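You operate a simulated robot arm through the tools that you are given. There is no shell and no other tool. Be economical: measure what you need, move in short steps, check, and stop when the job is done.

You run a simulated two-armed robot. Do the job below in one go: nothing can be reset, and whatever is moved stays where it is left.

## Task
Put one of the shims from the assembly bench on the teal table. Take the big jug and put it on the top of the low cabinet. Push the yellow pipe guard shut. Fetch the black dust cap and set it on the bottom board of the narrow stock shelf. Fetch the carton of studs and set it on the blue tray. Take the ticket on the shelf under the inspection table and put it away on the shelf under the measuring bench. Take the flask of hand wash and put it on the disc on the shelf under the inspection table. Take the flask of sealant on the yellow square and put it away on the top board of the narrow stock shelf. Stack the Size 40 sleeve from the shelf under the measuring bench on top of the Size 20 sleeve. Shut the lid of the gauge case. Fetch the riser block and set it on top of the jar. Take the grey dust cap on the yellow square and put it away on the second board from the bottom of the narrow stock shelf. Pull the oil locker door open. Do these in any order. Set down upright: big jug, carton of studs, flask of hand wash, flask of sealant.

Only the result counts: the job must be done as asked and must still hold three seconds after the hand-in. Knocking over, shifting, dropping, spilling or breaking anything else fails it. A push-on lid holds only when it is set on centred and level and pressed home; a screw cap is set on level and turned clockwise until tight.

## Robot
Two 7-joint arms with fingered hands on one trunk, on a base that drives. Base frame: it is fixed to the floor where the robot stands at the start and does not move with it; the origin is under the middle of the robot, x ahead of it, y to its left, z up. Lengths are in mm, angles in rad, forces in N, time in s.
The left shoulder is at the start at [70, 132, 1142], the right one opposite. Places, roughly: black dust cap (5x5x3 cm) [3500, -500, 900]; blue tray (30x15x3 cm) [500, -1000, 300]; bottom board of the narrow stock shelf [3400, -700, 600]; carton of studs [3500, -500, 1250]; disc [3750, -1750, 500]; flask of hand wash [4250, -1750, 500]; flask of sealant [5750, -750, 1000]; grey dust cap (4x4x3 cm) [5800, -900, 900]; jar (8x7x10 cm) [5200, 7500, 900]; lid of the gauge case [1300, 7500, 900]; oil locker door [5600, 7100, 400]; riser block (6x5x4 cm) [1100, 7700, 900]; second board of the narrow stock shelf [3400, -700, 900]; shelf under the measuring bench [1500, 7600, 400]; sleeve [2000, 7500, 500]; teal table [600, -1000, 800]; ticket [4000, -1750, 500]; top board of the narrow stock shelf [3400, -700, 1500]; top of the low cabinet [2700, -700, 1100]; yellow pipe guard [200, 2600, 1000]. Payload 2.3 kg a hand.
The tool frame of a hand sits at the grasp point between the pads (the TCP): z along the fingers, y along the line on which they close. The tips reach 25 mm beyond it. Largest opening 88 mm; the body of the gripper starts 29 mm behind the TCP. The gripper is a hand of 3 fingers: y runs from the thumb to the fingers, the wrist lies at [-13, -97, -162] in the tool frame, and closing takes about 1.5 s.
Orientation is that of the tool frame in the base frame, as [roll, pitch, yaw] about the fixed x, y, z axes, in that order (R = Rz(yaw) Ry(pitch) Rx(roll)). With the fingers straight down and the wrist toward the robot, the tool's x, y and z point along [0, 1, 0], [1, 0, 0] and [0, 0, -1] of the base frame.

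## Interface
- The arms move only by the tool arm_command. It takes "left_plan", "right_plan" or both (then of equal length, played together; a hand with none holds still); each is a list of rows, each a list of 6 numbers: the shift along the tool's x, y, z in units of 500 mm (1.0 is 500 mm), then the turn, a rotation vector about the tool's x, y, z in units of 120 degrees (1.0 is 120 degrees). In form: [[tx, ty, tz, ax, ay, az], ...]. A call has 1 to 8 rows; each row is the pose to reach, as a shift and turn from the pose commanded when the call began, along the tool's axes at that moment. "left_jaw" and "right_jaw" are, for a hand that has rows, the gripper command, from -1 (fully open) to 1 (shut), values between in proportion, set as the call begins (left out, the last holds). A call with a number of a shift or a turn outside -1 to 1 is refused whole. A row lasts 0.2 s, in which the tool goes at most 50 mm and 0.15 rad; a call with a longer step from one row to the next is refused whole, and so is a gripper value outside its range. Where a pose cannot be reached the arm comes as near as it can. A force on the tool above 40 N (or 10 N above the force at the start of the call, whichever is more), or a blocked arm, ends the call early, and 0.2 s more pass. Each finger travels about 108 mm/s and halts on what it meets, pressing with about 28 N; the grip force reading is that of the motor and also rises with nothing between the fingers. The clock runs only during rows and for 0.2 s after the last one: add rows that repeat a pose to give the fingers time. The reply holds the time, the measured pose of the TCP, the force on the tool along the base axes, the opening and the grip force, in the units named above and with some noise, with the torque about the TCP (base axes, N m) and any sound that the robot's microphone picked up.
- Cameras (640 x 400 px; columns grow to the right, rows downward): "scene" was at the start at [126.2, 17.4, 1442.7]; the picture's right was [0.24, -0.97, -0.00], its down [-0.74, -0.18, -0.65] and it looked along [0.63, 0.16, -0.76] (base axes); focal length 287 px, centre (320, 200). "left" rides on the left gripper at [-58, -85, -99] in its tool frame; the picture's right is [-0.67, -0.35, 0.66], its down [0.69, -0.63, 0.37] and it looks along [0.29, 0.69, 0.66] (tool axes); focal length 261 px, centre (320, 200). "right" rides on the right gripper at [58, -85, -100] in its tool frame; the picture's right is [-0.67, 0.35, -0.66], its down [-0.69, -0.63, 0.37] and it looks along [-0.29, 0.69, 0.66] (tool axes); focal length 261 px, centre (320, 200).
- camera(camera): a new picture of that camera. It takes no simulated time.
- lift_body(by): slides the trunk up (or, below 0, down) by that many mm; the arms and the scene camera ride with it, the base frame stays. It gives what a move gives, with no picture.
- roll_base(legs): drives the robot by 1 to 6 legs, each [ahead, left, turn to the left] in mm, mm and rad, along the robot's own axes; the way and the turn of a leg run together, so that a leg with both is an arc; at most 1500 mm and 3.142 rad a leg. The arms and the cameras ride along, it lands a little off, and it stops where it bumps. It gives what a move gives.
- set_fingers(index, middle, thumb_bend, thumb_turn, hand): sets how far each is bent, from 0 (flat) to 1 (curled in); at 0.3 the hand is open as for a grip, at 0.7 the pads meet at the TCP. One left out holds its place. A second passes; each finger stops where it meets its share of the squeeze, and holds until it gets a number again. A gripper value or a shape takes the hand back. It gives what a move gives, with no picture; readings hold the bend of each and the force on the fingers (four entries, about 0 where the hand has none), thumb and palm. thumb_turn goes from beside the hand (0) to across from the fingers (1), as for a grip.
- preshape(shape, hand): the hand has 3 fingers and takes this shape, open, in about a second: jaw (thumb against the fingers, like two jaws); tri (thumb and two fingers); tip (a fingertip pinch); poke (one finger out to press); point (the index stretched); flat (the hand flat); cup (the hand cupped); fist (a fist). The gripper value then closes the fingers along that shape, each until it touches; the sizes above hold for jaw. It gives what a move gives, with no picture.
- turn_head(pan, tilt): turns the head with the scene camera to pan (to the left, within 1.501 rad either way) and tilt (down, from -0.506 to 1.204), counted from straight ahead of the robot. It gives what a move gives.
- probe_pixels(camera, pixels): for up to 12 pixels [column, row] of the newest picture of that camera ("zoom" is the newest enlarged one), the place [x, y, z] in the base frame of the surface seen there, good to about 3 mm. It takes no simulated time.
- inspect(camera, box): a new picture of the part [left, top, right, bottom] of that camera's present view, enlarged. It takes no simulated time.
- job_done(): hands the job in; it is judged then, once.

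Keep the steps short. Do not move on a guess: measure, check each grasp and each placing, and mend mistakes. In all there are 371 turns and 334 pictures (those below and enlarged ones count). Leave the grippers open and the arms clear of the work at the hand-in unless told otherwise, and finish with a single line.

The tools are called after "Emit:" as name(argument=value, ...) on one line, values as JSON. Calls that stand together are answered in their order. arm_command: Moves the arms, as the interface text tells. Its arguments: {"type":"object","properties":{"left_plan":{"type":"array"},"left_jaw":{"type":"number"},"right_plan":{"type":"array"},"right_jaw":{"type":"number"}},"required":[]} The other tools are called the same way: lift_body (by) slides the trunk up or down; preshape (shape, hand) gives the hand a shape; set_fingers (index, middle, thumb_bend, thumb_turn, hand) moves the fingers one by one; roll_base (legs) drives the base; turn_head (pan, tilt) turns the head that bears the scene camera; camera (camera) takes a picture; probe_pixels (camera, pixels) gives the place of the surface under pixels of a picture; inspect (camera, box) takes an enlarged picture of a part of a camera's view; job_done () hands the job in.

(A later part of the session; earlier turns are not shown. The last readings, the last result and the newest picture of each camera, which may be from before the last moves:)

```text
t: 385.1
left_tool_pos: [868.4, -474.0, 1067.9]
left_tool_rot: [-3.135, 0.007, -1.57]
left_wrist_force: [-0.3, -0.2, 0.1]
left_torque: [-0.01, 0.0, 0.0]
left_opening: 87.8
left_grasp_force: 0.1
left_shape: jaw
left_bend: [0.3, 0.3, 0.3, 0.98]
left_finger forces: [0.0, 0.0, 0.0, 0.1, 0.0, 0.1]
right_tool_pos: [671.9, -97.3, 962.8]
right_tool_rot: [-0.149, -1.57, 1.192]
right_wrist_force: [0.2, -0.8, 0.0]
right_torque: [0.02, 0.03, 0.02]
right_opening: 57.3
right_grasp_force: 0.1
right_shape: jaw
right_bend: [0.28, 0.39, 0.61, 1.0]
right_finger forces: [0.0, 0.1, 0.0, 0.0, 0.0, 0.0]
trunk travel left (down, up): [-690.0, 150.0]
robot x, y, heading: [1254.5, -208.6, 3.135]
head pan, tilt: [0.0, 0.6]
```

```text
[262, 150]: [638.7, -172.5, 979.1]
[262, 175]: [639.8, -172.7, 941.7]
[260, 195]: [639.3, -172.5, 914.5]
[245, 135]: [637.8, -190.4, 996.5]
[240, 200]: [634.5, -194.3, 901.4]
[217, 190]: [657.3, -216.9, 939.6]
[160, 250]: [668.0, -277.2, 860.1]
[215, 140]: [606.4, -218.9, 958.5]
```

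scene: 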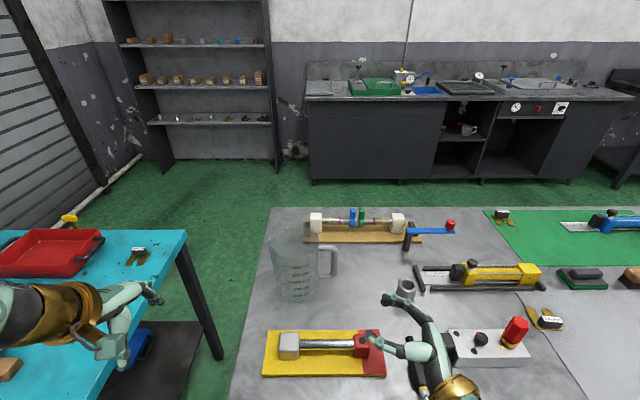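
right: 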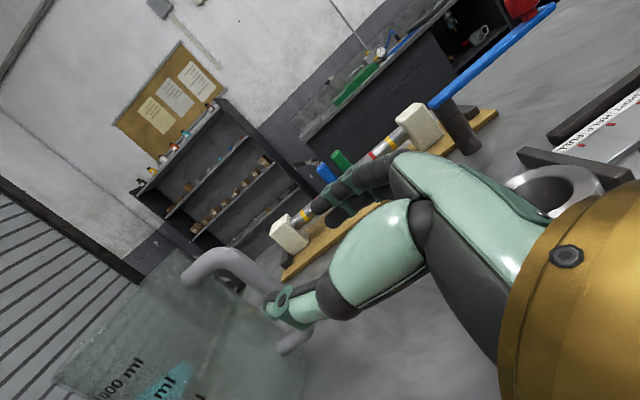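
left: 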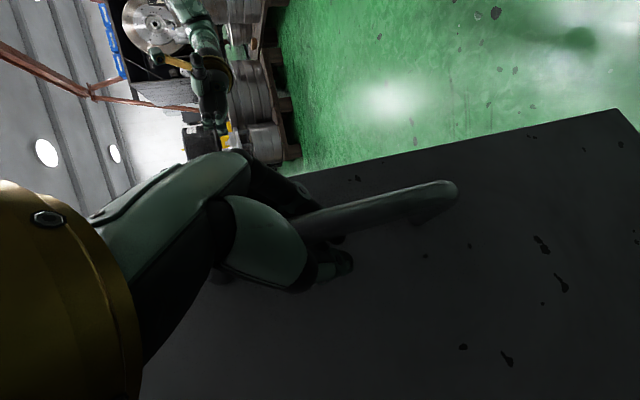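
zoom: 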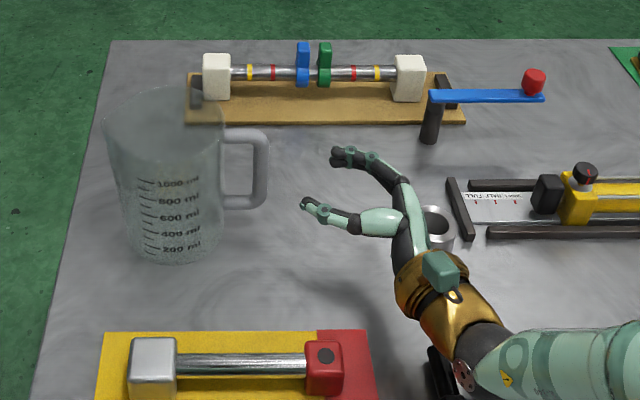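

The bar is centred at (631,-172). I'll advance 81 mm with a small lateral bias to keep the thumb off the jug body.

Emit:
arm_command(right_plan=[[0, 0.014, 0.0, 0, 0, 0], [0, 0.014, 0.05, 0, 0, 0], [0, 0.014, 0.1, 0, 0, 0], [0, 0.014, 0.14, 0, 0, 0], [0, 0.014, 0.162, 0, 0, 0], [0, 0.014, 0.162, 0, 0, 0]])

Emit:
camera(camera="right")

Emit:
inspect(camera="scene", box=[240, 190, 400, 300])

```text
t: 386.5
left_tool_pos: [868.2, -474.4, 1067.5]
left_tool_rot: [-3.134, 0.007, -1.568]
left_wrist_force: [-0.4, 0.2, 0.5]
left_torque: [0.01, -0.01, 0.0]
left_opening: 87.8
left_grasp_force: 0.0
left_shape: jaw
left_bend: [0.3, 0.3, 0.3, 0.98]
left_finger forces: [0.0, 0.0, 0.1, 0.0, 0.0, 0.1]
right_tool_pos: [623.8, -162.8, 964.3]
right_tool_rot: [-1.382, -1.569, 2.424]
right_wrist_force: [0.5, -0.4, -0.2]
right_torque: [-0.01, -0.01, 0.0]
right_opening: 57.4
right_grasp_force: 0.0
right_shape: jaw
right_bend: [0.28, 0.39, 0.61, 1.0]
right_finger forces: [0.0, 0.0, 0.1, 0.0, 0.0, 0.0]
trunk travel left (down, up): [-690.0, 150.0]
robot x, y, heading: [1255.1, -207.1, 3.14]
head pan, tilt: [0.0, 0.6]
```

```text
195 pictures are left
```

right: 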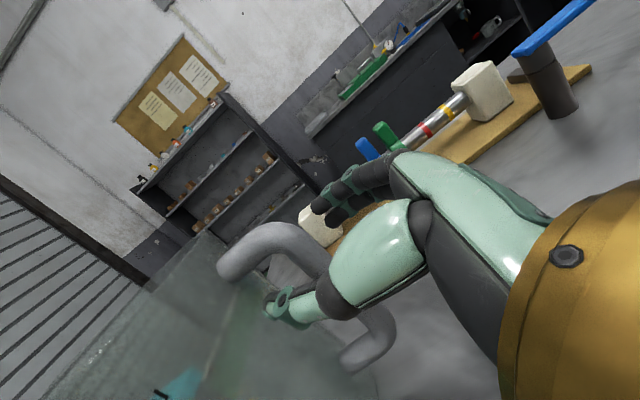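

```text
3.64 times, centred on (320, 245) of scene
```

zoom: 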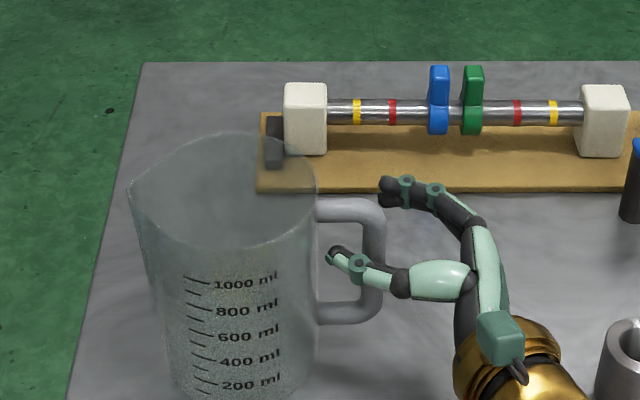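

The bar sits between thumb and fingers, slightly toward the thumb. I'll shift 5 mm and close.

Emit:
arm_command(right_plan=[[0, -0.01, 0.004, 0, 0, 0], [0, -0.01, 0.004, 0, 0, 0], [0, -0.01, 0.004, 0, 0, 0], [0, -0.01, 0.004, 0, 0, 0], [0, -0.01, 0.004, 0, 0, 0], [0, -0.01, 0.004, 0, 0, 0]], right_jaw=1)

Emit:
camera(camera="right")

Emit:
inspect(camera="scene", box=[240, 190, 400, 300])

```text
t: 387.9
left_tool_pos: [867.3, -474.8, 1067.7]
left_tool_rot: [-3.133, 0.006, -1.57]
left_wrist_force: [-0.5, -0.3, -0.4]
left_torque: [0.0, 0.02, -0.02]
left_opening: 87.7
left_grasp_force: 0.1
left_shape: jaw
left_bend: [0.3, 0.3, 0.3, 0.98]
left_finger forces: [0.0, 0.0, 0.0, 0.1, 0.0, 0.1]
right_tool_pos: [627.6, -165.9, 964.2]
right_tool_rot: [-0.824, -1.57, 1.866]
right_wrist_force: [0.1, -0.1, 0.1]
right_torque: [-0.01, -0.03, -0.03]
right_opening: 2.2
right_grasp_force: 27.8
right_shape: jaw
right_bend: [0.72, 0.7, 0.75, 1.0]
right_finger forces: [8.0, 2.7, 0.0, 0.0, 24.5, 0.0]
trunk travel left (down, up): [-690.0, 150.0]
robot x, y, heading: [1251.8, -209.6, 3.136]
head pan, tilt: [0.0, 0.6]
```

```text
193 pictures are left
```

right: 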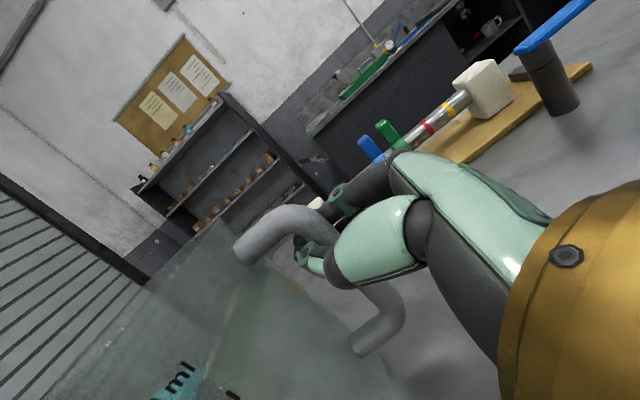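

```text
3.64 times, centred on (320, 245) of scene
```

zoom: 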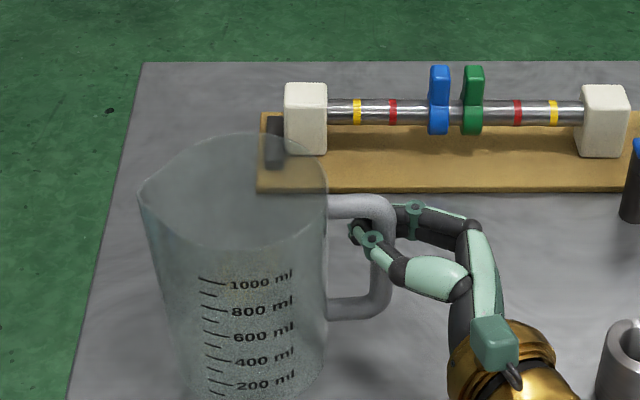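

Fingers are wrapped around the bar. I'll lift 20 mm as a test.

Emit:
arm_command(right_plan=[[0.01, 0, 0, 0, 0, 0], [0.025, 0, 0, 0, 0, 0], [0.04, 0, 0, 0, 0, 0], [0.04, 0, 0, 0, 0, 0]])

Emit:
inspect(camera="scene", box=[220, 160, 420, 320])

```text
t: 388.9
left_tool_pos: [867.6, -474.1, 1067.9]
left_tool_rot: [-3.133, 0.005, -1.569]
left_wrist_force: [0.3, 0.5, 0.4]
left_torque: [0.01, -0.01, -0.01]
left_opening: 87.8
left_grasp_force: 0.1
left_shape: jaw
left_bend: [0.3, 0.3, 0.3, 0.98]
left_finger forces: [0.0, 0.1, 0.0, 0.1, 0.1, 0.0]
right_tool_pos: [627.9, -167.1, 982.9]
right_tool_rot: [-1.264, -1.57, 2.305]
right_wrist_force: [-0.8, -0.5, -0.3]
right_torque: [0.01, 0.02, 0.0]
right_opening: 2.2
right_grasp_force: 28.0
right_shape: jaw
right_bend: [0.72, 0.7, 0.75, 1.0]
right_finger forces: [7.8, 2.6, 0.0, 0.0, 24.5, 0.0]
trunk travel left (down, up): [-690.0, 150.0]
robot x, y, heading: [1249.3, -210.8, 3.139]
head pan, tilt: [0.0, 0.6]
```

```text
2.50 times, centred on (320, 240) of scene
```

zoom: 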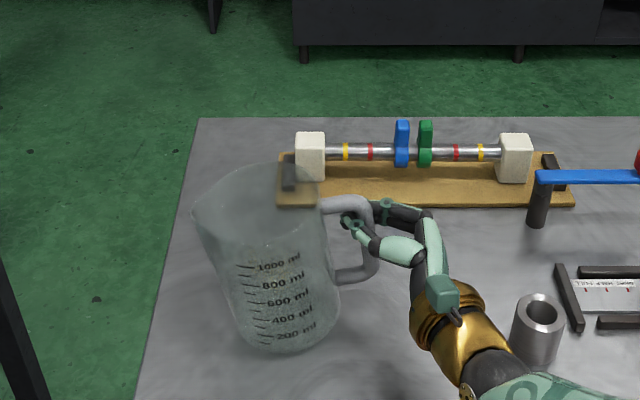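

Lifting by the handle alone tilts the jug, so I'll set it back down and add the left hand on the near rim.

Emit:
arm_command(right_plan=[[-0.015, 0, 0, 0, 0, 0], [-0.03, 0, 0, 0, 0, 0], [-0.039, 0, 0, 0, 0, 0], [-0.039, 0, 0, 0, 0, 0]])

Emit:
inspect(camera="scene", box=[220, 160, 420, 320])

Emit:
camera(camera="left")

```text
t: 389.9
left_tool_pos: [868.4, -474.5, 1068.9]
left_tool_rot: [-3.135, 0.006, -1.568]
left_wrist_force: [-0.3, 0.7, 0.4]
left_torque: [0.01, 0.01, -0.01]
left_opening: 87.7
left_grasp_force: 0.0
left_shape: jaw
left_bend: [0.3, 0.3, 0.3, 0.98]
left_finger forces: [0.0, 0.0, 0.0, 0.1, 0.0, 0.0]
right_tool_pos: [628.5, -165.9, 965.5]
right_tool_rot: [1.514, -1.57, -0.473]
right_wrist_force: [-0.1, 0.7, 0.1]
right_torque: [-0.06, -0.03, 0.01]
right_opening: 2.3
right_grasp_force: 28.4
right_shape: jaw
right_bend: [0.72, 0.7, 0.76, 1.0]
right_finger forces: [7.9, 2.8, 0.0, 0.0, 0.5, 0.1]
trunk travel left (down, up): [-690.0, 150.0]
robot x, y, heading: [1249.7, -207.5, 3.139]
head pan, tilt: [0.0, 0.6]
```

```text
2.50 times, centred on (320, 240) of scene
```

zoom: 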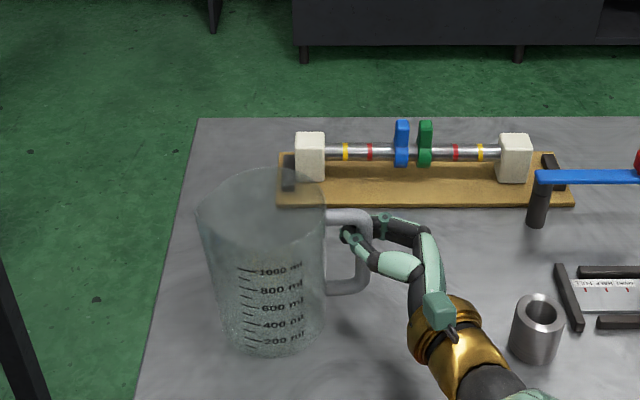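

```text
189 pictures are left
```

left: 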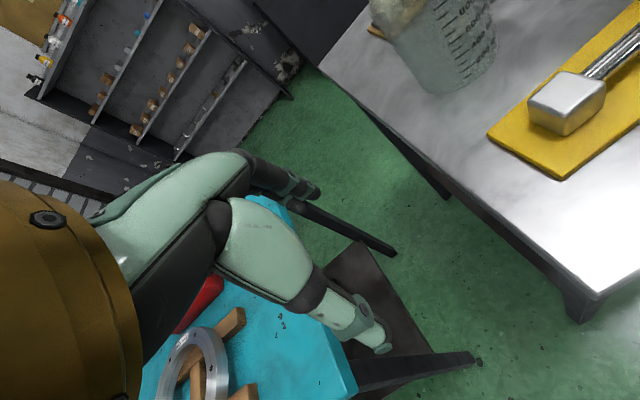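

The jug is upright. I estimate the rim at z≈1003 and its near point at about (708,-262). I'll bring the left hand above it and look.

Emit:
arm_command(left_plan=[[-0.07, 0.04, -0.05, 0, 0, 0], [-0.14, 0.08, -0.05, 0, 0, 0], [-0.21, 0.13, -0.05, 0, 0, 0], [-0.28, 0.19, -0.05, 0, 0, 0], [-0.35, 0.26, -0.05, 0, 0, 0], [-0.424, 0.32, -0.05, 0, 0, 0], [-0.424, 0.32, -0.05, 0, 0, 0]], left_jaw=-1)

Emit:
camera(camera="left")

Emit:
inspect(camera="scene", box=[220, 160, 420, 320])

```text
t: 391.5
left_tool_pos: [707.2, -267.4, 1095.3]
left_tool_rot: [-3.133, 0.009, -1.56]
left_wrist_force: [0.6, 0.1, -0.4]
left_torque: [-0.01, -0.03, 0.02]
left_opening: 87.5
left_grasp_force: 0.0
left_shape: jaw
left_bend: [0.3, 0.3, 0.3, 0.98]
left_finger forces: [0.0, 0.1, 0.1, 0.0, 0.0, 0.0]
right_tool_pos: [628.3, -166.1, 964.3]
right_tool_rot: [3.075, -1.57, -2.034]
right_wrist_force: [0.5, -0.3, 0.6]
right_torque: [-0.02, -0.01, 0.0]
right_opening: 2.4
right_grasp_force: 27.9
right_shape: jaw
right_bend: [0.72, 0.7, 0.76, 1.0]
right_finger forces: [7.4, 2.5, 0.0, 0.0, 0.6, 0.1]
trunk travel left (down, up): [-690.0, 150.0]
robot x, y, heading: [1255.4, -208.5, 3.141]
head pan, tilt: [0.0, 0.6]
```

```text
188 pictures are left
```

left: 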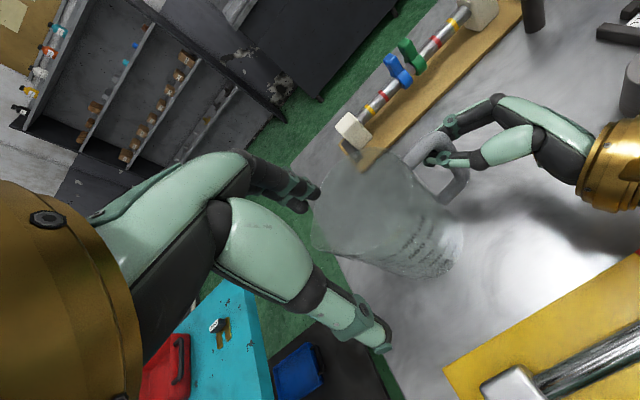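

```text
2.50 times, centred on (320, 240) of scene
```

zoom: 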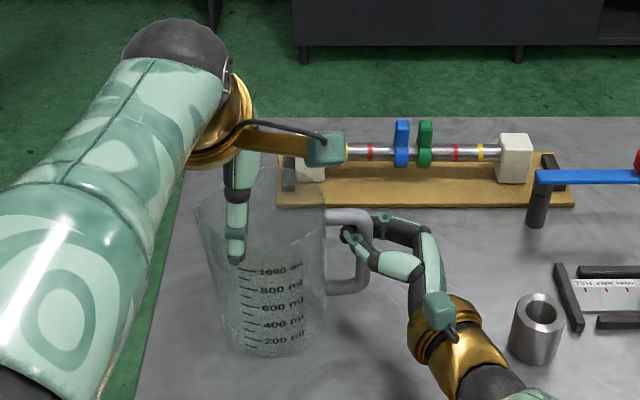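

Emit:
probe_pixels(camera="left", pixels=[[314, 240], [318, 225], [325, 250], [345, 258], [360, 263], [330, 240], [400, 170], [380, 260], [420, 275], [445, 265], [462, 240], [340, 190]])

Emit:
inspect(camera="left", box=[290, 120, 490, 300])

```text
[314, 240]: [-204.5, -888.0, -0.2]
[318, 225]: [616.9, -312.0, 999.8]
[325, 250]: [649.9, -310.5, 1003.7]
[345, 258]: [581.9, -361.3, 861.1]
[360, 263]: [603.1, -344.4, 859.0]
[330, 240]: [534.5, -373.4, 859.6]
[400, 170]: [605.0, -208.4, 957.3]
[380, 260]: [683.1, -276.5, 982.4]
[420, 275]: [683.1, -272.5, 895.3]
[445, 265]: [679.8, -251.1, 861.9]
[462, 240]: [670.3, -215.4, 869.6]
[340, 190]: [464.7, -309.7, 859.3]
```

```text
2.22 times, centred on (390, 210) of left
```

zoom: 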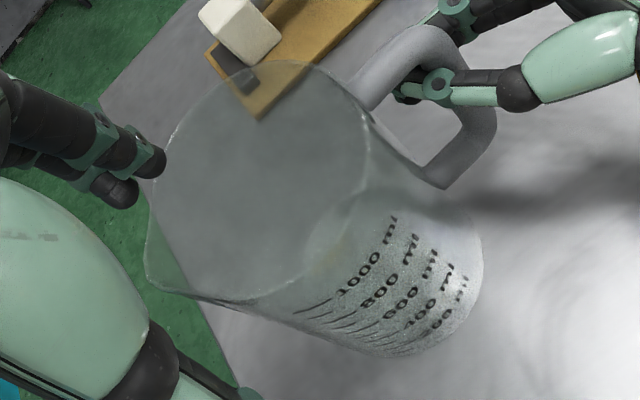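

Jug centre is about (630,-255) with radius 56, and the rim is at z≈1002. I'll lower the left hand onto the near rim at (686,-252).

Emit:
arm_command(left_plan=[[-0.03, 0.042, 0.0, 0, 0, 0], [-0.03, 0.042, 0.06, 0, 0, 0], [-0.03, 0.042, 0.12, 0, 0, 0], [-0.03, 0.042, 0.17, 0, 0, 0], [-0.03, 0.042, 0.194, 0, 0, 0], [-0.03, 0.042, 0.194, 0, 0, 0]], left_jaw=-0.6)

Emit:
inspect(camera="left", box=[260, 100, 540, 350])

Emit:
inspect(camera="scene", box=[220, 160, 420, 320])

```text
t: 392.9
left_tool_pos: [687.8, -246.8, 995.6]
left_tool_rot: [-3.132, 0.008, -1.571]
left_wrist_force: [0.6, 0.7, 0.0]
left_torque: [0.01, -0.04, 0.0]
left_opening: 70.6
left_grasp_force: 0.0
left_shape: jaw
left_bend: [0.27, 0.34, 0.49, 0.99]
left_finger forces: [0.0, 0.0, 0.1, 0.1, 0.0, 0.0]
right_tool_pos: [626.9, -166.2, 965.4]
right_tool_rot: [-1.587, -1.569, 2.629]
right_wrist_force: [0.2, -0.2, -0.7]
right_torque: [0.0, -0.04, -0.01]
right_opening: 2.4
right_grasp_force: 27.7
right_shape: jaw
right_bend: [0.72, 0.7, 0.76, 1.0]
right_finger forces: [7.2, 2.4, 0.1, 0.0, 0.6, 0.1]
trunk travel left (down, up): [-690.0, 150.0]
robot x, y, heading: [1252.7, -207.8, 3.138]
head pan, tilt: [0.0, 0.6]
```

```text
1.60 times, centred on (400, 225) of left
```

zoom: 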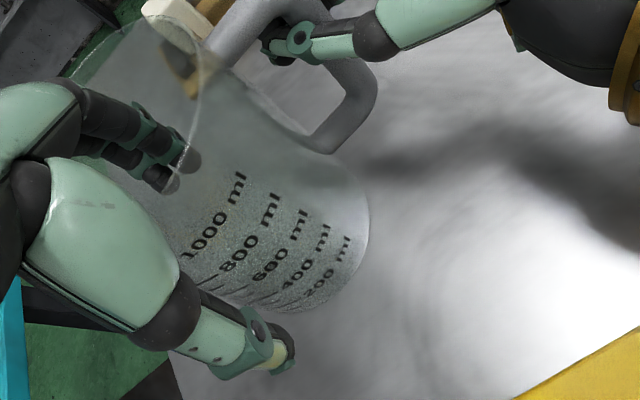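

```text
2.50 times, centred on (320, 240) of scene
```

zoom: 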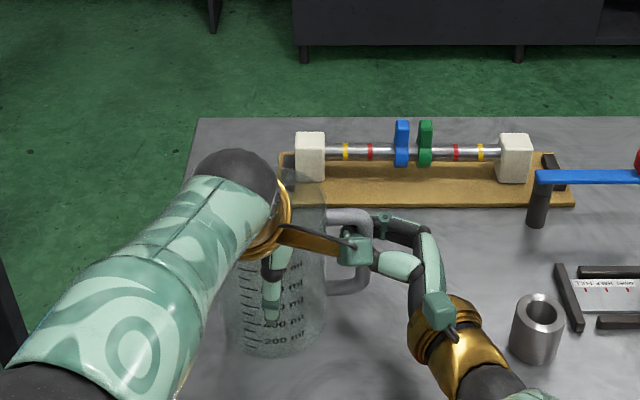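

Fingers are inside the rim and the thumb is outside. I'll close the pinch.

Emit:
arm_command(left_plan=[[0, 0, 0, 0, 0, 0], [0, 0, 0, 0, 0, 0], [0, 0, 0, 0, 0, 0], [0, 0, 0, 0, 0, 0], [0, 0, 0, 0, 0, 0], [0, 0, 0, 0, 0, 0]], left_jaw=1)

Emit:
inspect(camera="left", box=[220, 60, 540, 350])

```text
t: 394.3
left_tool_pos: [686.1, -247.1, 995.7]
left_tool_rot: [-3.134, 0.007, -1.569]
left_wrist_force: [-1.9, -0.1, 0.3]
left_torque: [-0.04, 0.03, 0.0]
left_opening: 2.3
left_grasp_force: 28.3
left_shape: jaw
left_bend: [0.71, 0.69, 0.72, 1.0]
left_finger forces: [16.3, 8.8, 0.0, 0.1, 22.2, 0.0]
right_tool_pos: [627.6, -167.2, 965.8]
right_tool_rot: [2.879, -1.57, -1.836]
right_wrist_force: [0.3, -0.4, 0.5]
right_torque: [-0.04, -0.02, 0.02]
right_opening: 2.5
right_grasp_force: 28.3
right_shape: jaw
right_bend: [0.72, 0.7, 0.76, 1.0]
right_finger forces: [7.0, 2.0, 0.0, 0.0, 0.8, 0.1]
trunk travel left (down, up): [-690.0, 150.0]
robot x, y, heading: [1251.2, -213.3, 3.137]
head pan, tilt: [0.0, 0.6]
```

```text
1.38 times, centred on (380, 205) of left
```

zoom: 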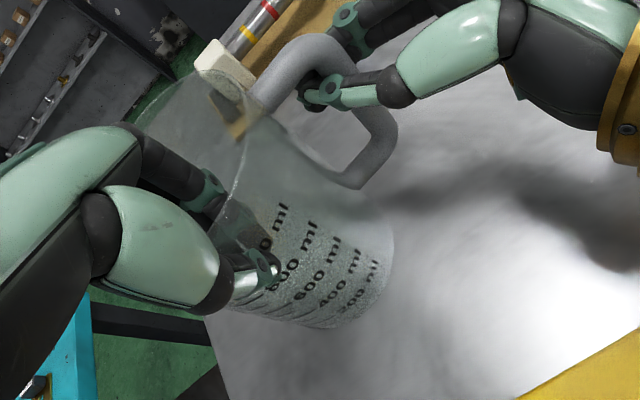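

The rim is pinched firmly. I'll lift with the trunk by 40 mm and check uprightness.

Emit:
lift_body(by=40)

Emit:
camera(camera="scene")

Emit:
inspect(camera="left", box=[220, 60, 540, 350])

```text
t: 395.1
left_tool_pos: [686.9, -248.0, 1036.0]
left_tool_rot: [-3.134, 0.006, -1.568]
left_wrist_force: [-1.2, 0.2, -1.4]
left_torque: [0.04, 0.03, 0.05]
left_opening: 2.2
left_grasp_force: 28.1
left_shape: jaw
left_bend: [0.71, 0.69, 0.72, 1.0]
left_finger forces: [16.5, 8.7, 0.1, 0.0, 22.6, 0.0]
right_tool_pos: [626.3, -166.6, 1005.1]
right_tool_rot: [-2.164, -1.57, -3.077]
right_wrist_force: [-0.5, 0.2, 0.3]
right_torque: [-0.02, -0.05, 0.01]
right_opening: 2.5
right_grasp_force: 27.9
right_shape: jaw
right_bend: [0.72, 0.7, 0.76, 1.0]
right_finger forces: [7.5, 1.2, 0.0, 0.1, 0.9, 0.1]
trunk travel left (down, up): [-730.0, 110.0]
robot x, y, heading: [1250.3, -211.3, 3.14]
head pan, tilt: [0.0, 0.6]
```

```text
182 pictures are left
```

scene: 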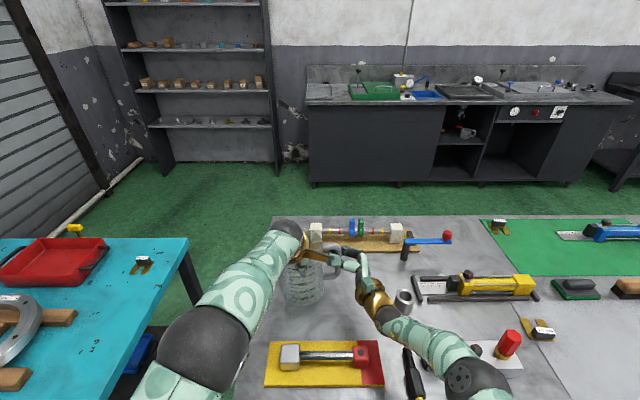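

```text
1.38 times, centred on (380, 205) of left
```

zoom: 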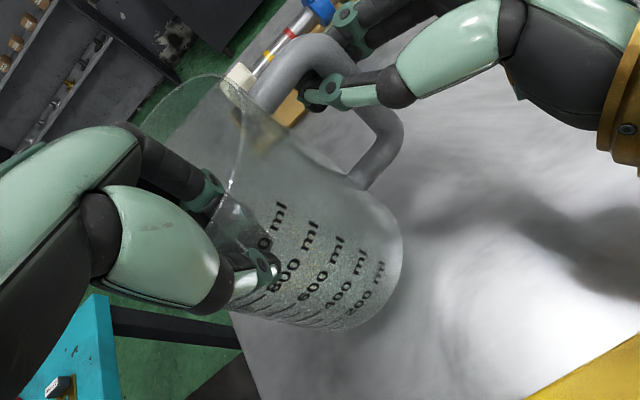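

The jug is lifted and upright. I'll raise the trunk 100 mm more and then both arms together by 150 mm.

Emit:
lift_body(by=105)

Emit:
arm_command(left_plan=[[0, 0, -0.04, 0, 0, 0], [0, 0, -0.09, 0, 0, 0], [0, 0, -0.14, 0, 0, 0], [0, 0, -0.19, 0, 0, 0], [0, 0, -0.24, 0, 0, 0], [0, 0, -0.3, 0, 0, 0]], right_plan=[[0.04, 0, 0, 0, 0, 0], [0.09, 0, 0, 0, 0, 0], [0.14, 0, 0, 0, 0, 0], [0.19, 0, 0, 0, 0, 0], [0.24, 0, 0, 0, 0, 0], [0.3, 0, 0, 0, 0, 0]])

Emit:
camera(camera="scene")

```text
t: 396.5
left_tool_pos: [686.2, -247.7, 1139.7]
left_tool_rot: [-3.133, 0.007, -1.569]
left_wrist_force: [-0.8, -1.0, -1.5]
left_torque: [0.0, 0.01, 0.05]
left_opening: 2.6
left_grasp_force: 28.1
left_shape: jaw
left_bend: [0.71, 0.69, 0.72, 1.0]
left_finger forces: [16.5, 8.6, 0.0, 0.0, 22.6, 0.0]
right_tool_pos: [627.1, -166.6, 1110.7]
right_tool_rot: [-0.41, -1.57, 1.452]
right_wrist_force: [0.3, -0.4, -0.2]
right_torque: [-0.03, -0.06, 0.04]
right_opening: 2.5
right_grasp_force: 27.6
right_shape: jaw
right_bend: [0.72, 0.7, 0.76, 1.0]
right_finger forces: [7.6, 1.2, 0.0, 0.0, 0.9, 0.0]
trunk travel left (down, up): [-835.0, 5.0]
robot x, y, heading: [1254.1, -207.6, 3.135]
head pan, tilt: [0.0, 0.6]
```

```text
t: 397.9
left_tool_pos: [698.1, -257.4, 1284.8]
left_tool_rot: [-3.136, 0.011, -1.573]
left_wrist_force: [-15.5, 21.6, -1.5]
left_torque: [0.48, 0.35, -0.22]
left_opening: 2.6
left_grasp_force: 28.6
left_shape: jaw
left_bend: [0.71, 0.66, 0.75, 1.0]
left_finger forces: [17.3, 16.5, 0.0, 0.0, 19.7, 0.1]
left hand out of reach, approached as far as the arm can: row 5, 6
right_tool_pos: [630.2, -170.0, 1261.3]
right_tool_rot: [2.096, -1.569, -1.05]
right_wrist_force: [15.5, -21.9, 0.7]
right_torque: [0.07, -0.04, 0.03]
right_opening: 3.2
right_grasp_force: 28.1
right_shape: jaw
right_bend: [0.72, 0.7, 0.75, 1.0]
right_finger forces: [1.5, 0.1, 0.0, 0.0, 39.0, 0.0]
trunk travel left (down, up): [-835.0, 5.0]
robot x, y, heading: [1250.5, -211.4, 3.139]
head pan, tilt: [0.0, 0.6]
```

```text
180 pictures are left
```

scene: 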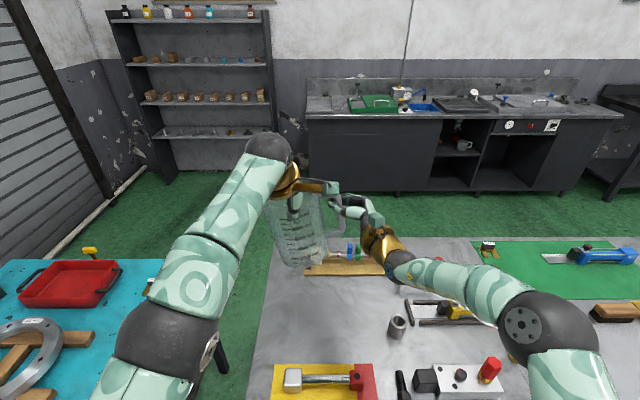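

The left arm reached its limit and the hands now pull against each other. I'll draw both hands 50 mm closer and restore their relative spacing.

Emit:
arm_command(left_plan=[[0, -0.0, 0, 0, 0, 0], [0, -0.033, 0, 0, 0, 0], [0, -0.066, 0, 0, 0, 0], [0, -0.1, 0, 0, 0, 0], [0, -0.1, 0, 0, 0, 0]], right_plan=[[-0.011, -0.013, 0.002, 0, 0, 0], [-0.011, -0.045, -0.014, 0, 0, 0], [-0.011, -0.077, -0.03, 0, 0, 0], [-0.011, -0.109, -0.047, 0, 0, 0], [-0.011, -0.109, -0.047, 0, 0, 0]])

Emit:
inspect(camera="scene", box=[200, 150, 440, 320])

```text
t: 399.1
left_tool_pos: [747.4, -256.5, 1284.2]
left_tool_rot: [-3.134, 0.007, -1.568]
left_wrist_force: [-0.8, 2.0, -1.0]
left_torque: [0.04, 0.03, -0.08]
left_opening: 2.3
left_grasp_force: 27.8
left_shape: jaw
left_bend: [0.71, 0.67, 0.74, 1.0]
left_finger forces: [18.0, 10.6, 0.0, 0.1, 26.4, 0.1]
right_tool_pos: [686.2, -172.2, 1254.5]
right_tool_rot: [-1.786, -1.57, 2.826]
right_wrist_force: [-0.5, -1.6, 0.1]
right_torque: [-0.03, -0.05, -0.02]
right_opening: 2.6
right_grasp_force: 28.5
right_shape: jaw
right_bend: [0.72, 0.7, 0.76, 1.0]
right_finger forces: [6.4, 0.5, 0.0, 0.0, 1.9, 0.0]
trunk travel left (down, up): [-835.0, 5.0]
robot x, y, heading: [1252.2, -212.7, 3.142]
head pan, tilt: [0.0, 0.6]
```

```text
2.35 times, centred on (320, 235) of scene
```

zoom: 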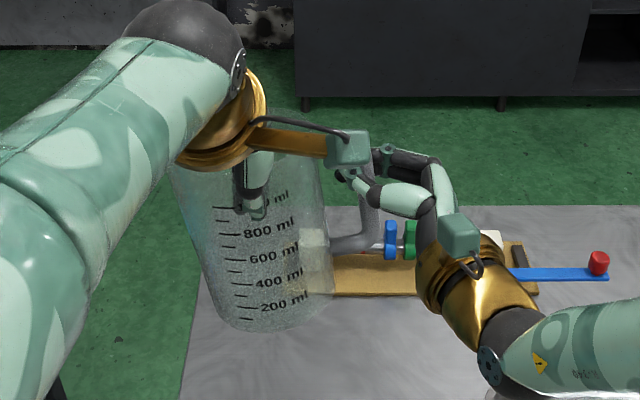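

Emit:
probe_pixels(camera="zoom", pixels=[[372, 190], [376, 210], [377, 230], [345, 243], [370, 182], [310, 260], [325, 180], [328, 280], [200, 260], [250, 325]])

Emit:
camera(camera="right")

```text
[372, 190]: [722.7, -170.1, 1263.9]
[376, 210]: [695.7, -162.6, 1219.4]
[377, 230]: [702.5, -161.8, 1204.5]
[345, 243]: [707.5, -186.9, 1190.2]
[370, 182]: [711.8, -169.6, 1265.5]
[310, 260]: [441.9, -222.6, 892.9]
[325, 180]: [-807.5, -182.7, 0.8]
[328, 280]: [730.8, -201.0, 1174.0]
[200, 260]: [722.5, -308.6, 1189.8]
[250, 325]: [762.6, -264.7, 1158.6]
```

```text
178 pictures are left
```

right: 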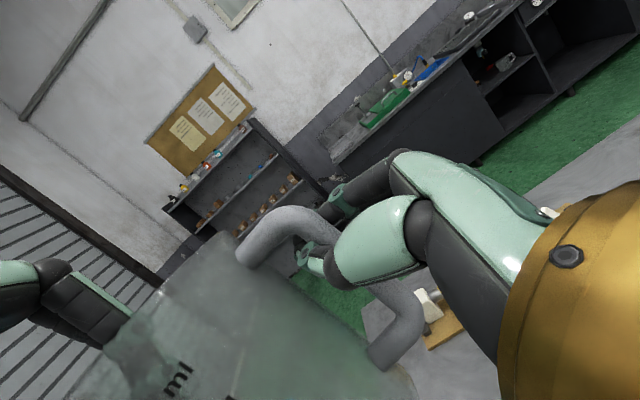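

The jug has pitched about 8° (bottom toward me) in the pinch. I'll level it by rotating the left hand 0.14 rad, with the right hand following.

Emit:
arm_command(left_plan=[[0, 0, 0, -0.034, 0, 0], [0, 0, 0, -0.067, 0, 0], [0, 0, 0, -0.067, 0, 0]], right_plan=[[0.008, 0.004, 0.002, 0, 0, 0], [0.0154, 0.0073, 0.004, 0, 0, 0], [0.0154, 0.0073, 0.004, 0, 0, 0]])

Emit:
inspect(camera="scene", box=[200, 150, 440, 320])

Emit:
probe_pixels(camera="zoom", pixels=[[250, 320], [270, 318], [230, 318], [376, 205], [378, 225], [200, 260], [260, 300], [280, 290]])

```text
t: 399.9
left_tool_pos: [747.8, -256.8, 1283.7]
left_tool_rot: [3.009, 0.007, -1.569]
left_wrist_force: [-1.1, 2.2, -0.6]
left_torque: [0.04, -0.04, -0.02]
left_opening: 2.3
left_grasp_force: 27.8
left_shape: jaw
left_bend: [0.71, 0.68, 0.74, 1.0]
left_finger forces: [18.6, 10.6, 0.1, 0.0, 28.0, 0.0]
right_tool_pos: [681.3, -174.1, 1261.9]
right_tool_rot: [1.461, -1.57, -0.42]
right_wrist_force: [0.7, -2.7, 0.6]
right_torque: [0.01, 0.01, -0.01]
right_opening: 2.6
right_grasp_force: 28.4
right_shape: jaw
right_bend: [0.72, 0.7, 0.76, 1.0]
right_finger forces: [4.2, 1.8, 0.0, 0.0, 1.9, 0.1]
trunk travel left (down, up): [-835.0, 5.0]
robot x, y, heading: [1249.8, -208.1, 3.137]
head pan, tilt: [0.0, 0.6]
```

```text
2.35 times, centred on (320, 235) of scene
```

zoom: 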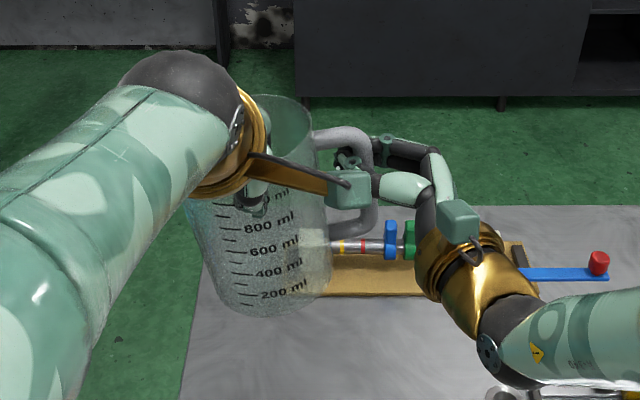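

```text
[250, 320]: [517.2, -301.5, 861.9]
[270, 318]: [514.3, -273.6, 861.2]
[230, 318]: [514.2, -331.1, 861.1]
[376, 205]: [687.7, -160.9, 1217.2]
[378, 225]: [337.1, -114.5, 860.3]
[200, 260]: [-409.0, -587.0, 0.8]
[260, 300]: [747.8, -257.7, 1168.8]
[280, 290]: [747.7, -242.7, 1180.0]
```

Pitch is nearly level now. There's still a small lean (handle side high), so I'll lower the right hand by 8 mm.

Emit:
arm_command(right_plan=[[-0.008, 0, 0, 0, 0, 0], [-0.016, 0, 0, 0, 0, 0], [-0.016, 0, 0, 0, 0, 0]])

Emit:
inspect(camera="scene", box=[200, 150, 440, 320])

```text
t: 400.7
left_tool_pos: [748.2, -256.3, 1284.4]
left_tool_rot: [3.01, 0.005, -1.569]
left_wrist_force: [-2.0, 3.9, -2.3]
left_torque: [0.0, -0.04, -0.07]
left_opening: 2.1
left_grasp_force: 27.6
left_shape: jaw
left_bend: [0.71, 0.68, 0.74, 1.0]
left_finger forces: [18.8, 11.3, 0.1, 0.0, 29.2, 0.0]
right_tool_pos: [683.0, -174.1, 1254.1]
right_tool_rot: [2.533, -1.568, -1.491]
right_wrist_force: [2.8, -4.0, 2.0]
right_torque: [-0.07, -0.04, 0.01]
right_opening: 2.4
right_grasp_force: 28.3
right_shape: jaw
right_bend: [0.72, 0.7, 0.76, 1.0]
right_finger forces: [4.6, 1.3, 0.1, 0.0, 2.3, 0.0]
trunk travel left (down, up): [-835.0, 5.0]
robot x, y, heading: [1254.9, -210.0, 3.136]
head pan, tilt: [0.0, 0.6]
```

```text
2.35 times, centred on (320, 235) of scene
```

zoom: 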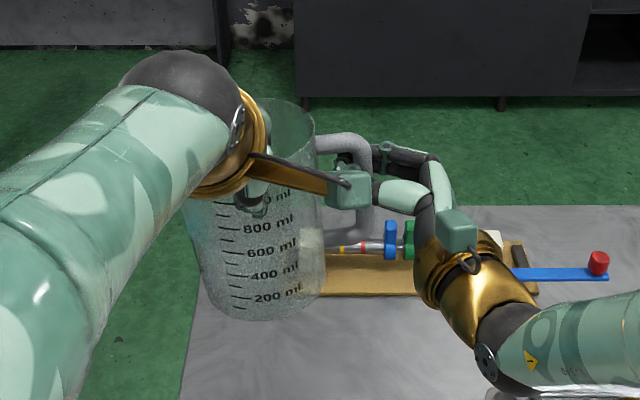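

The jug is upright again. I'll back off, turn left 180° to face the cabinets, and look.

Emit:
roll_base(legs=[[-330, 0, 0], [0, 150, 0], [0, 0, 1.571], [0, 0, 1.571]])

Emit:
turn_head(pan=-0.2, tilt=0.3)

Emit:
camera(camera="scene")

```text
t: 411.4
left_tool_pos: [2081.1, -336.6, 1284.0]
left_tool_rot: [3.009, 0.007, 1.525]
left_wrist_force: [2.5, -6.2, -2.3]
left_torque: [-0.04, 0.04, -0.08]
left_opening: 2.4
left_grasp_force: 28.3
left_shape: jaw
left_bend: [0.71, 0.68, 0.74, 1.0]
left_finger forces: [17.9, 10.7, 0.0, 0.1, 24.8, 0.0]
right_tool_pos: [2144.7, -423.4, 1255.0]
right_tool_rot: [-1.287, -1.57, -0.858]
right_wrist_force: [-3.5, 5.3, 1.7]
right_torque: [0.02, -0.01, 0.03]
right_opening: 2.7
right_grasp_force: 27.3
right_shape: jaw
right_bend: [0.72, 0.7, 0.76, 1.0]
right_finger forces: [3.7, 0.7, 0.0, 0.1, 1.1, 0.0]
trunk travel left (down, up): [-835.0, 5.0]
robot x, y, heading: [1576.1, -363.1, -0.053]
head pan, tilt: [0.0, 0.6]
```

```text
t: 412.2
left_tool_pos: [2082.5, -336.6, 1283.1]
left_tool_rot: [3.007, 0.01, 1.528]
left_wrist_force: [2.9, -5.1, -0.7]
left_torque: [-0.05, -0.01, -0.09]
left_opening: 2.3
left_grasp_force: 27.5
left_shape: jaw
left_bend: [0.71, 0.68, 0.74, 1.0]
left_finger forces: [18.2, 11.0, 0.0, 0.0, 25.9, 0.1]
right_tool_pos: [2143.2, -422.0, 1254.5]
right_tool_rot: [0.469, -1.568, -2.614]
right_wrist_force: [-2.7, 4.0, 1.0]
right_torque: [-0.01, 0.03, -0.01]
right_opening: 2.8
right_grasp_force: 28.4
right_shape: jaw
right_bend: [0.72, 0.7, 0.76, 1.0]
right_finger forces: [3.9, 0.8, 0.0, 0.0, 1.0, 0.0]
trunk travel left (down, up): [-835.0, 5.0]
robot x, y, heading: [1574.4, -363.0, -0.052]
head pan, tilt: [-0.201, 0.3]
```

```text
175 pictures are left
```

scene: 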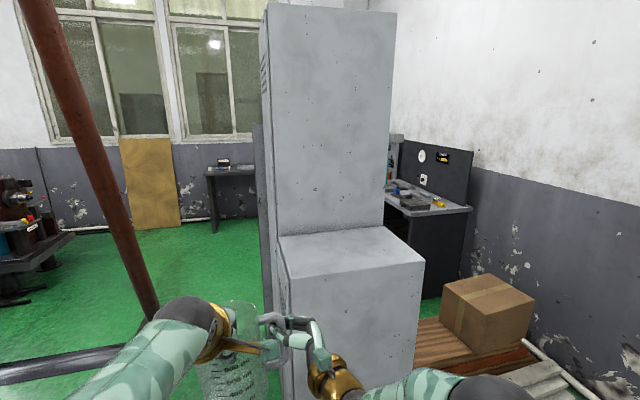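

Emit:
probe_pixels(camera="scene", pixels=[[340, 250], [285, 245], [415, 260], [295, 275], [380, 235], [350, 300], [300, 330], [330, 220], [282, 232]])

Emit:
inspect(camera="scene", box=[150, 220, 350, 400])

```text
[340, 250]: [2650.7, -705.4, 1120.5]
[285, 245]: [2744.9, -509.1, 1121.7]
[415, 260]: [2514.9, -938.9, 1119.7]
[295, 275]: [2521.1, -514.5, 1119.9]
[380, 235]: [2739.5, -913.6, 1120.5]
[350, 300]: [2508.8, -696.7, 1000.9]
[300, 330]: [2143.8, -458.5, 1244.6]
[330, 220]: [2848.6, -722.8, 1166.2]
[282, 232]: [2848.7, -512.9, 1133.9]
```

```text
2.22 times, centred on (250, 310) of scene
```

zoom: 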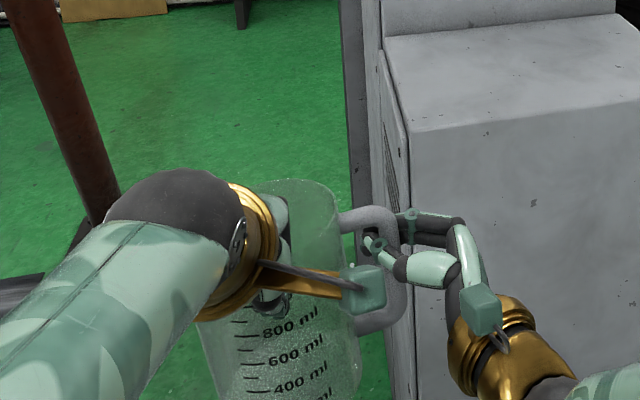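

Cabinet top: z 1120.5, x 2510–2850, y -510 to -940. I'll slide right, then check heights before moving over it.

Emit:
roll_base(legs=[[0, -345, 0.052], [180, 0, 0]])

Emit:
turn_head(pan=0.0, tilt=0.4)

Emit:
camera(camera="scene")

Emit:
camera(camera="left")

```text
t: 415.5
left_tool_pos: [2252.5, -651.7, 1287.1]
left_tool_rot: [3.005, 0.006, 1.579]
left_wrist_force: [3.6, -5.3, -1.6]
left_torque: [-0.07, -0.03, -0.08]
left_opening: 2.5
left_grasp_force: 27.9
left_shape: jaw
left_bend: [0.71, 0.68, 0.74, 1.0]
left_finger forces: [17.9, 11.4, 0.1, 0.0, 25.4, 0.0]
right_tool_pos: [2319.5, -734.1, 1256.7]
right_tool_rot: [1.163, -1.566, 3.027]
right_wrist_force: [-4.1, 5.5, 1.8]
right_torque: [0.01, 0.0, -0.01]
right_opening: 2.8
right_grasp_force: 28.6
right_shape: jaw
right_bend: [0.72, 0.7, 0.76, 1.0]
right_finger forces: [3.6, 0.7, 0.0, 0.0, 1.1, 0.0]
trunk travel left (down, up): [-835.0, 5.0]
robot x, y, heading: [1752.4, -701.9, -0.002]
head pan, tilt: [-0.201, 0.3]
```

```text
t: 416.2
left_tool_pos: [2255.9, -652.8, 1285.0]
left_tool_rot: [3.01, 0.009, 1.578]
left_wrist_force: [2.5, -4.0, -2.2]
left_torque: [-0.04, 0.02, -0.1]
left_opening: 2.3
left_grasp_force: 27.9
left_shape: jaw
left_bend: [0.71, 0.68, 0.74, 1.0]
left_finger forces: [18.1, 10.9, 0.0, 0.0, 26.1, 0.0]
right_tool_pos: [2323.1, -734.8, 1254.4]
right_tool_rot: [-2.201, -1.57, 0.11]
right_wrist_force: [-2.8, 4.7, 1.4]
right_torque: [0.04, 0.04, 0.01]
right_opening: 2.4
right_grasp_force: 27.8
right_shape: jaw
right_bend: [0.72, 0.7, 0.76, 1.0]
right_finger forces: [3.9, 0.7, 0.1, 0.0, 1.1, 0.0]
trunk travel left (down, up): [-835.0, 5.0]
robot x, y, heading: [1754.2, -702.7, 0.003]
head pan, tilt: [0.0, 0.4]
```

```text
173 pictures are left
```

scene: 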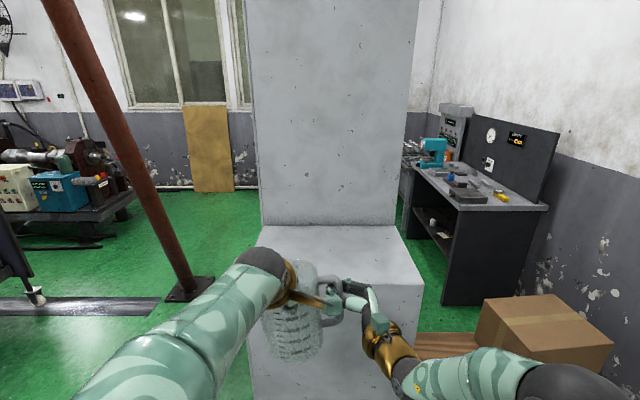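

```text
172 pictures are left
```

left: 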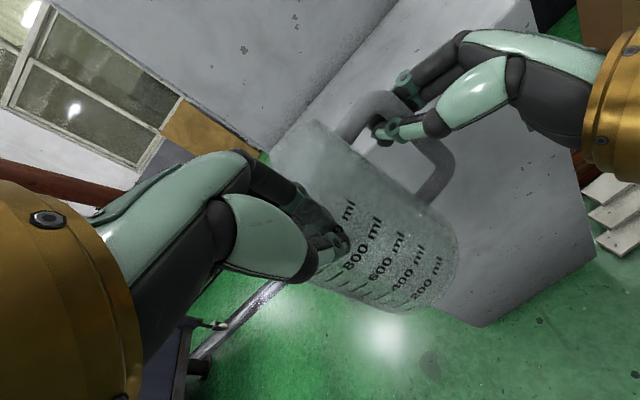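

Emit:
probe_pixels(camera="left", pixels=[[410, 308], [430, 300], [450, 270], [455, 240], [380, 300], [350, 285], [420, 250], [400, 285]])

Emit:
probe_pixels(camera="scene", pixels=[[290, 355], [275, 345], [310, 350], [318, 335], [270, 320], [300, 300], [340, 320]])

```text
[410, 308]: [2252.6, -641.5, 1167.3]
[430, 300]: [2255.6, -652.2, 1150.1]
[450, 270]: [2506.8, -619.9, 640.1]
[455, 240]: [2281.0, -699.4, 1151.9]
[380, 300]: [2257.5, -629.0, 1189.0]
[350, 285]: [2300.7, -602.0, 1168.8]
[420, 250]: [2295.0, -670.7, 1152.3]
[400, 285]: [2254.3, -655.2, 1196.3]
```

```text
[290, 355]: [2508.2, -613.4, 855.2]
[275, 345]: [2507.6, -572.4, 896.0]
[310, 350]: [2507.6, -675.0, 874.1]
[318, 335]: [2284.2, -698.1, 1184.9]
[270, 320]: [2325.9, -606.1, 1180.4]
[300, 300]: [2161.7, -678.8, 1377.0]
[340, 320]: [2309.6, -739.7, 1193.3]
```

The jug bottom is level at z≈1150, 30 mm above the cabinet top. I'll drive ahead 325 mm.

Emit:
roll_base(legs=[[325, 0, 0]])

Emit:
lift_body(by=-20)

Emit:
camera(camera="left")

Emit:
camera(camera="scene")

```text
t: 418.4
left_tool_pos: [2574.9, -647.6, 1286.2]
left_tool_rot: [3.009, 0.008, 1.583]
left_wrist_force: [2.4, -5.0, -2.7]
left_torque: [-0.07, -0.01, -0.11]
left_opening: 2.4
left_grasp_force: 28.4
left_shape: jaw
left_bend: [0.71, 0.68, 0.74, 1.0]
left_finger forces: [18.1, 11.3, 0.0, 0.1, 25.7, 0.0]
right_tool_pos: [2640.9, -728.7, 1256.0]
right_tool_rot: [0.78, -1.569, -2.868]
right_wrist_force: [-4.0, 5.4, 1.3]
right_torque: [0.04, 0.02, 0.0]
right_opening: 2.7
right_grasp_force: 27.5
right_shape: jaw
right_bend: [0.72, 0.7, 0.76, 1.0]
right_finger forces: [3.6, 0.7, 0.0, 0.0, 1.2, 0.1]
trunk travel left (down, up): [-835.0, 5.0]
robot x, y, heading: [2074.9, -703.5, 0.008]
head pan, tilt: [0.0, 0.4]
```

```text
t: 419.1
left_tool_pos: [2577.7, -648.2, 1264.3]
left_tool_rot: [3.01, 0.009, 1.583]
left_wrist_force: [2.8, -2.9, -1.8]
left_torque: [-0.01, 0.03, -0.05]
left_opening: 2.6
left_grasp_force: 28.2
left_shape: jaw
left_bend: [0.71, 0.68, 0.74, 1.0]
left_finger forces: [18.2, 10.8, 0.0, 0.0, 26.0, 0.0]
right_tool_pos: [2644.7, -729.5, 1233.9]
right_tool_rot: [1.279, -1.57, 2.917]
right_wrist_force: [-1.0, 2.9, -0.3]
right_torque: [0.03, 0.03, -0.01]
right_opening: 2.4
right_grasp_force: 27.8
right_shape: jaw
right_bend: [0.72, 0.7, 0.76, 1.0]
right_finger forces: [3.9, 0.7, 0.1, 0.0, 1.1, 0.1]
trunk travel left (down, up): [-815.0, 25.0]
robot x, y, heading: [2076.6, -700.3, 0.004]
head pan, tilt: [0.0, 0.4]
```

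```text
171 pictures are left
```

left: 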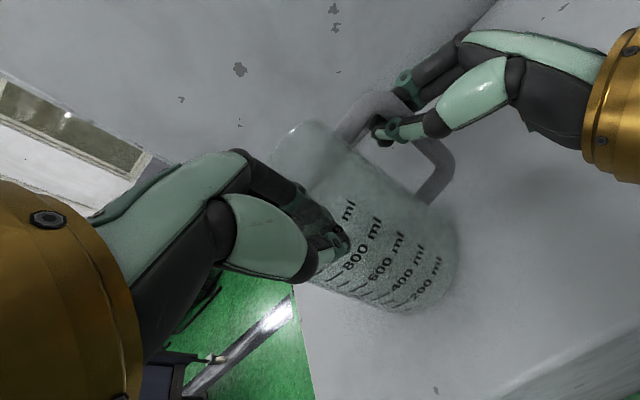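

```text
170 pictures are left
```

scene: 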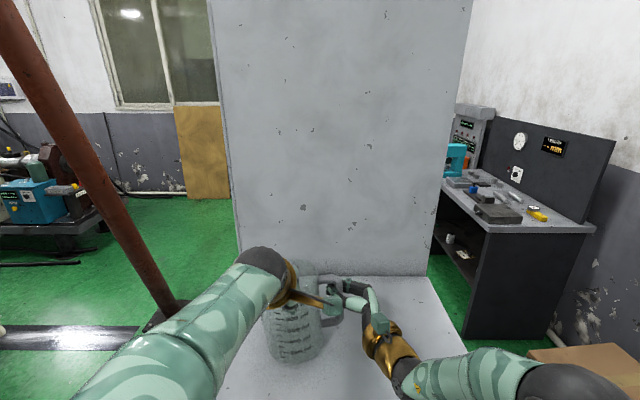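

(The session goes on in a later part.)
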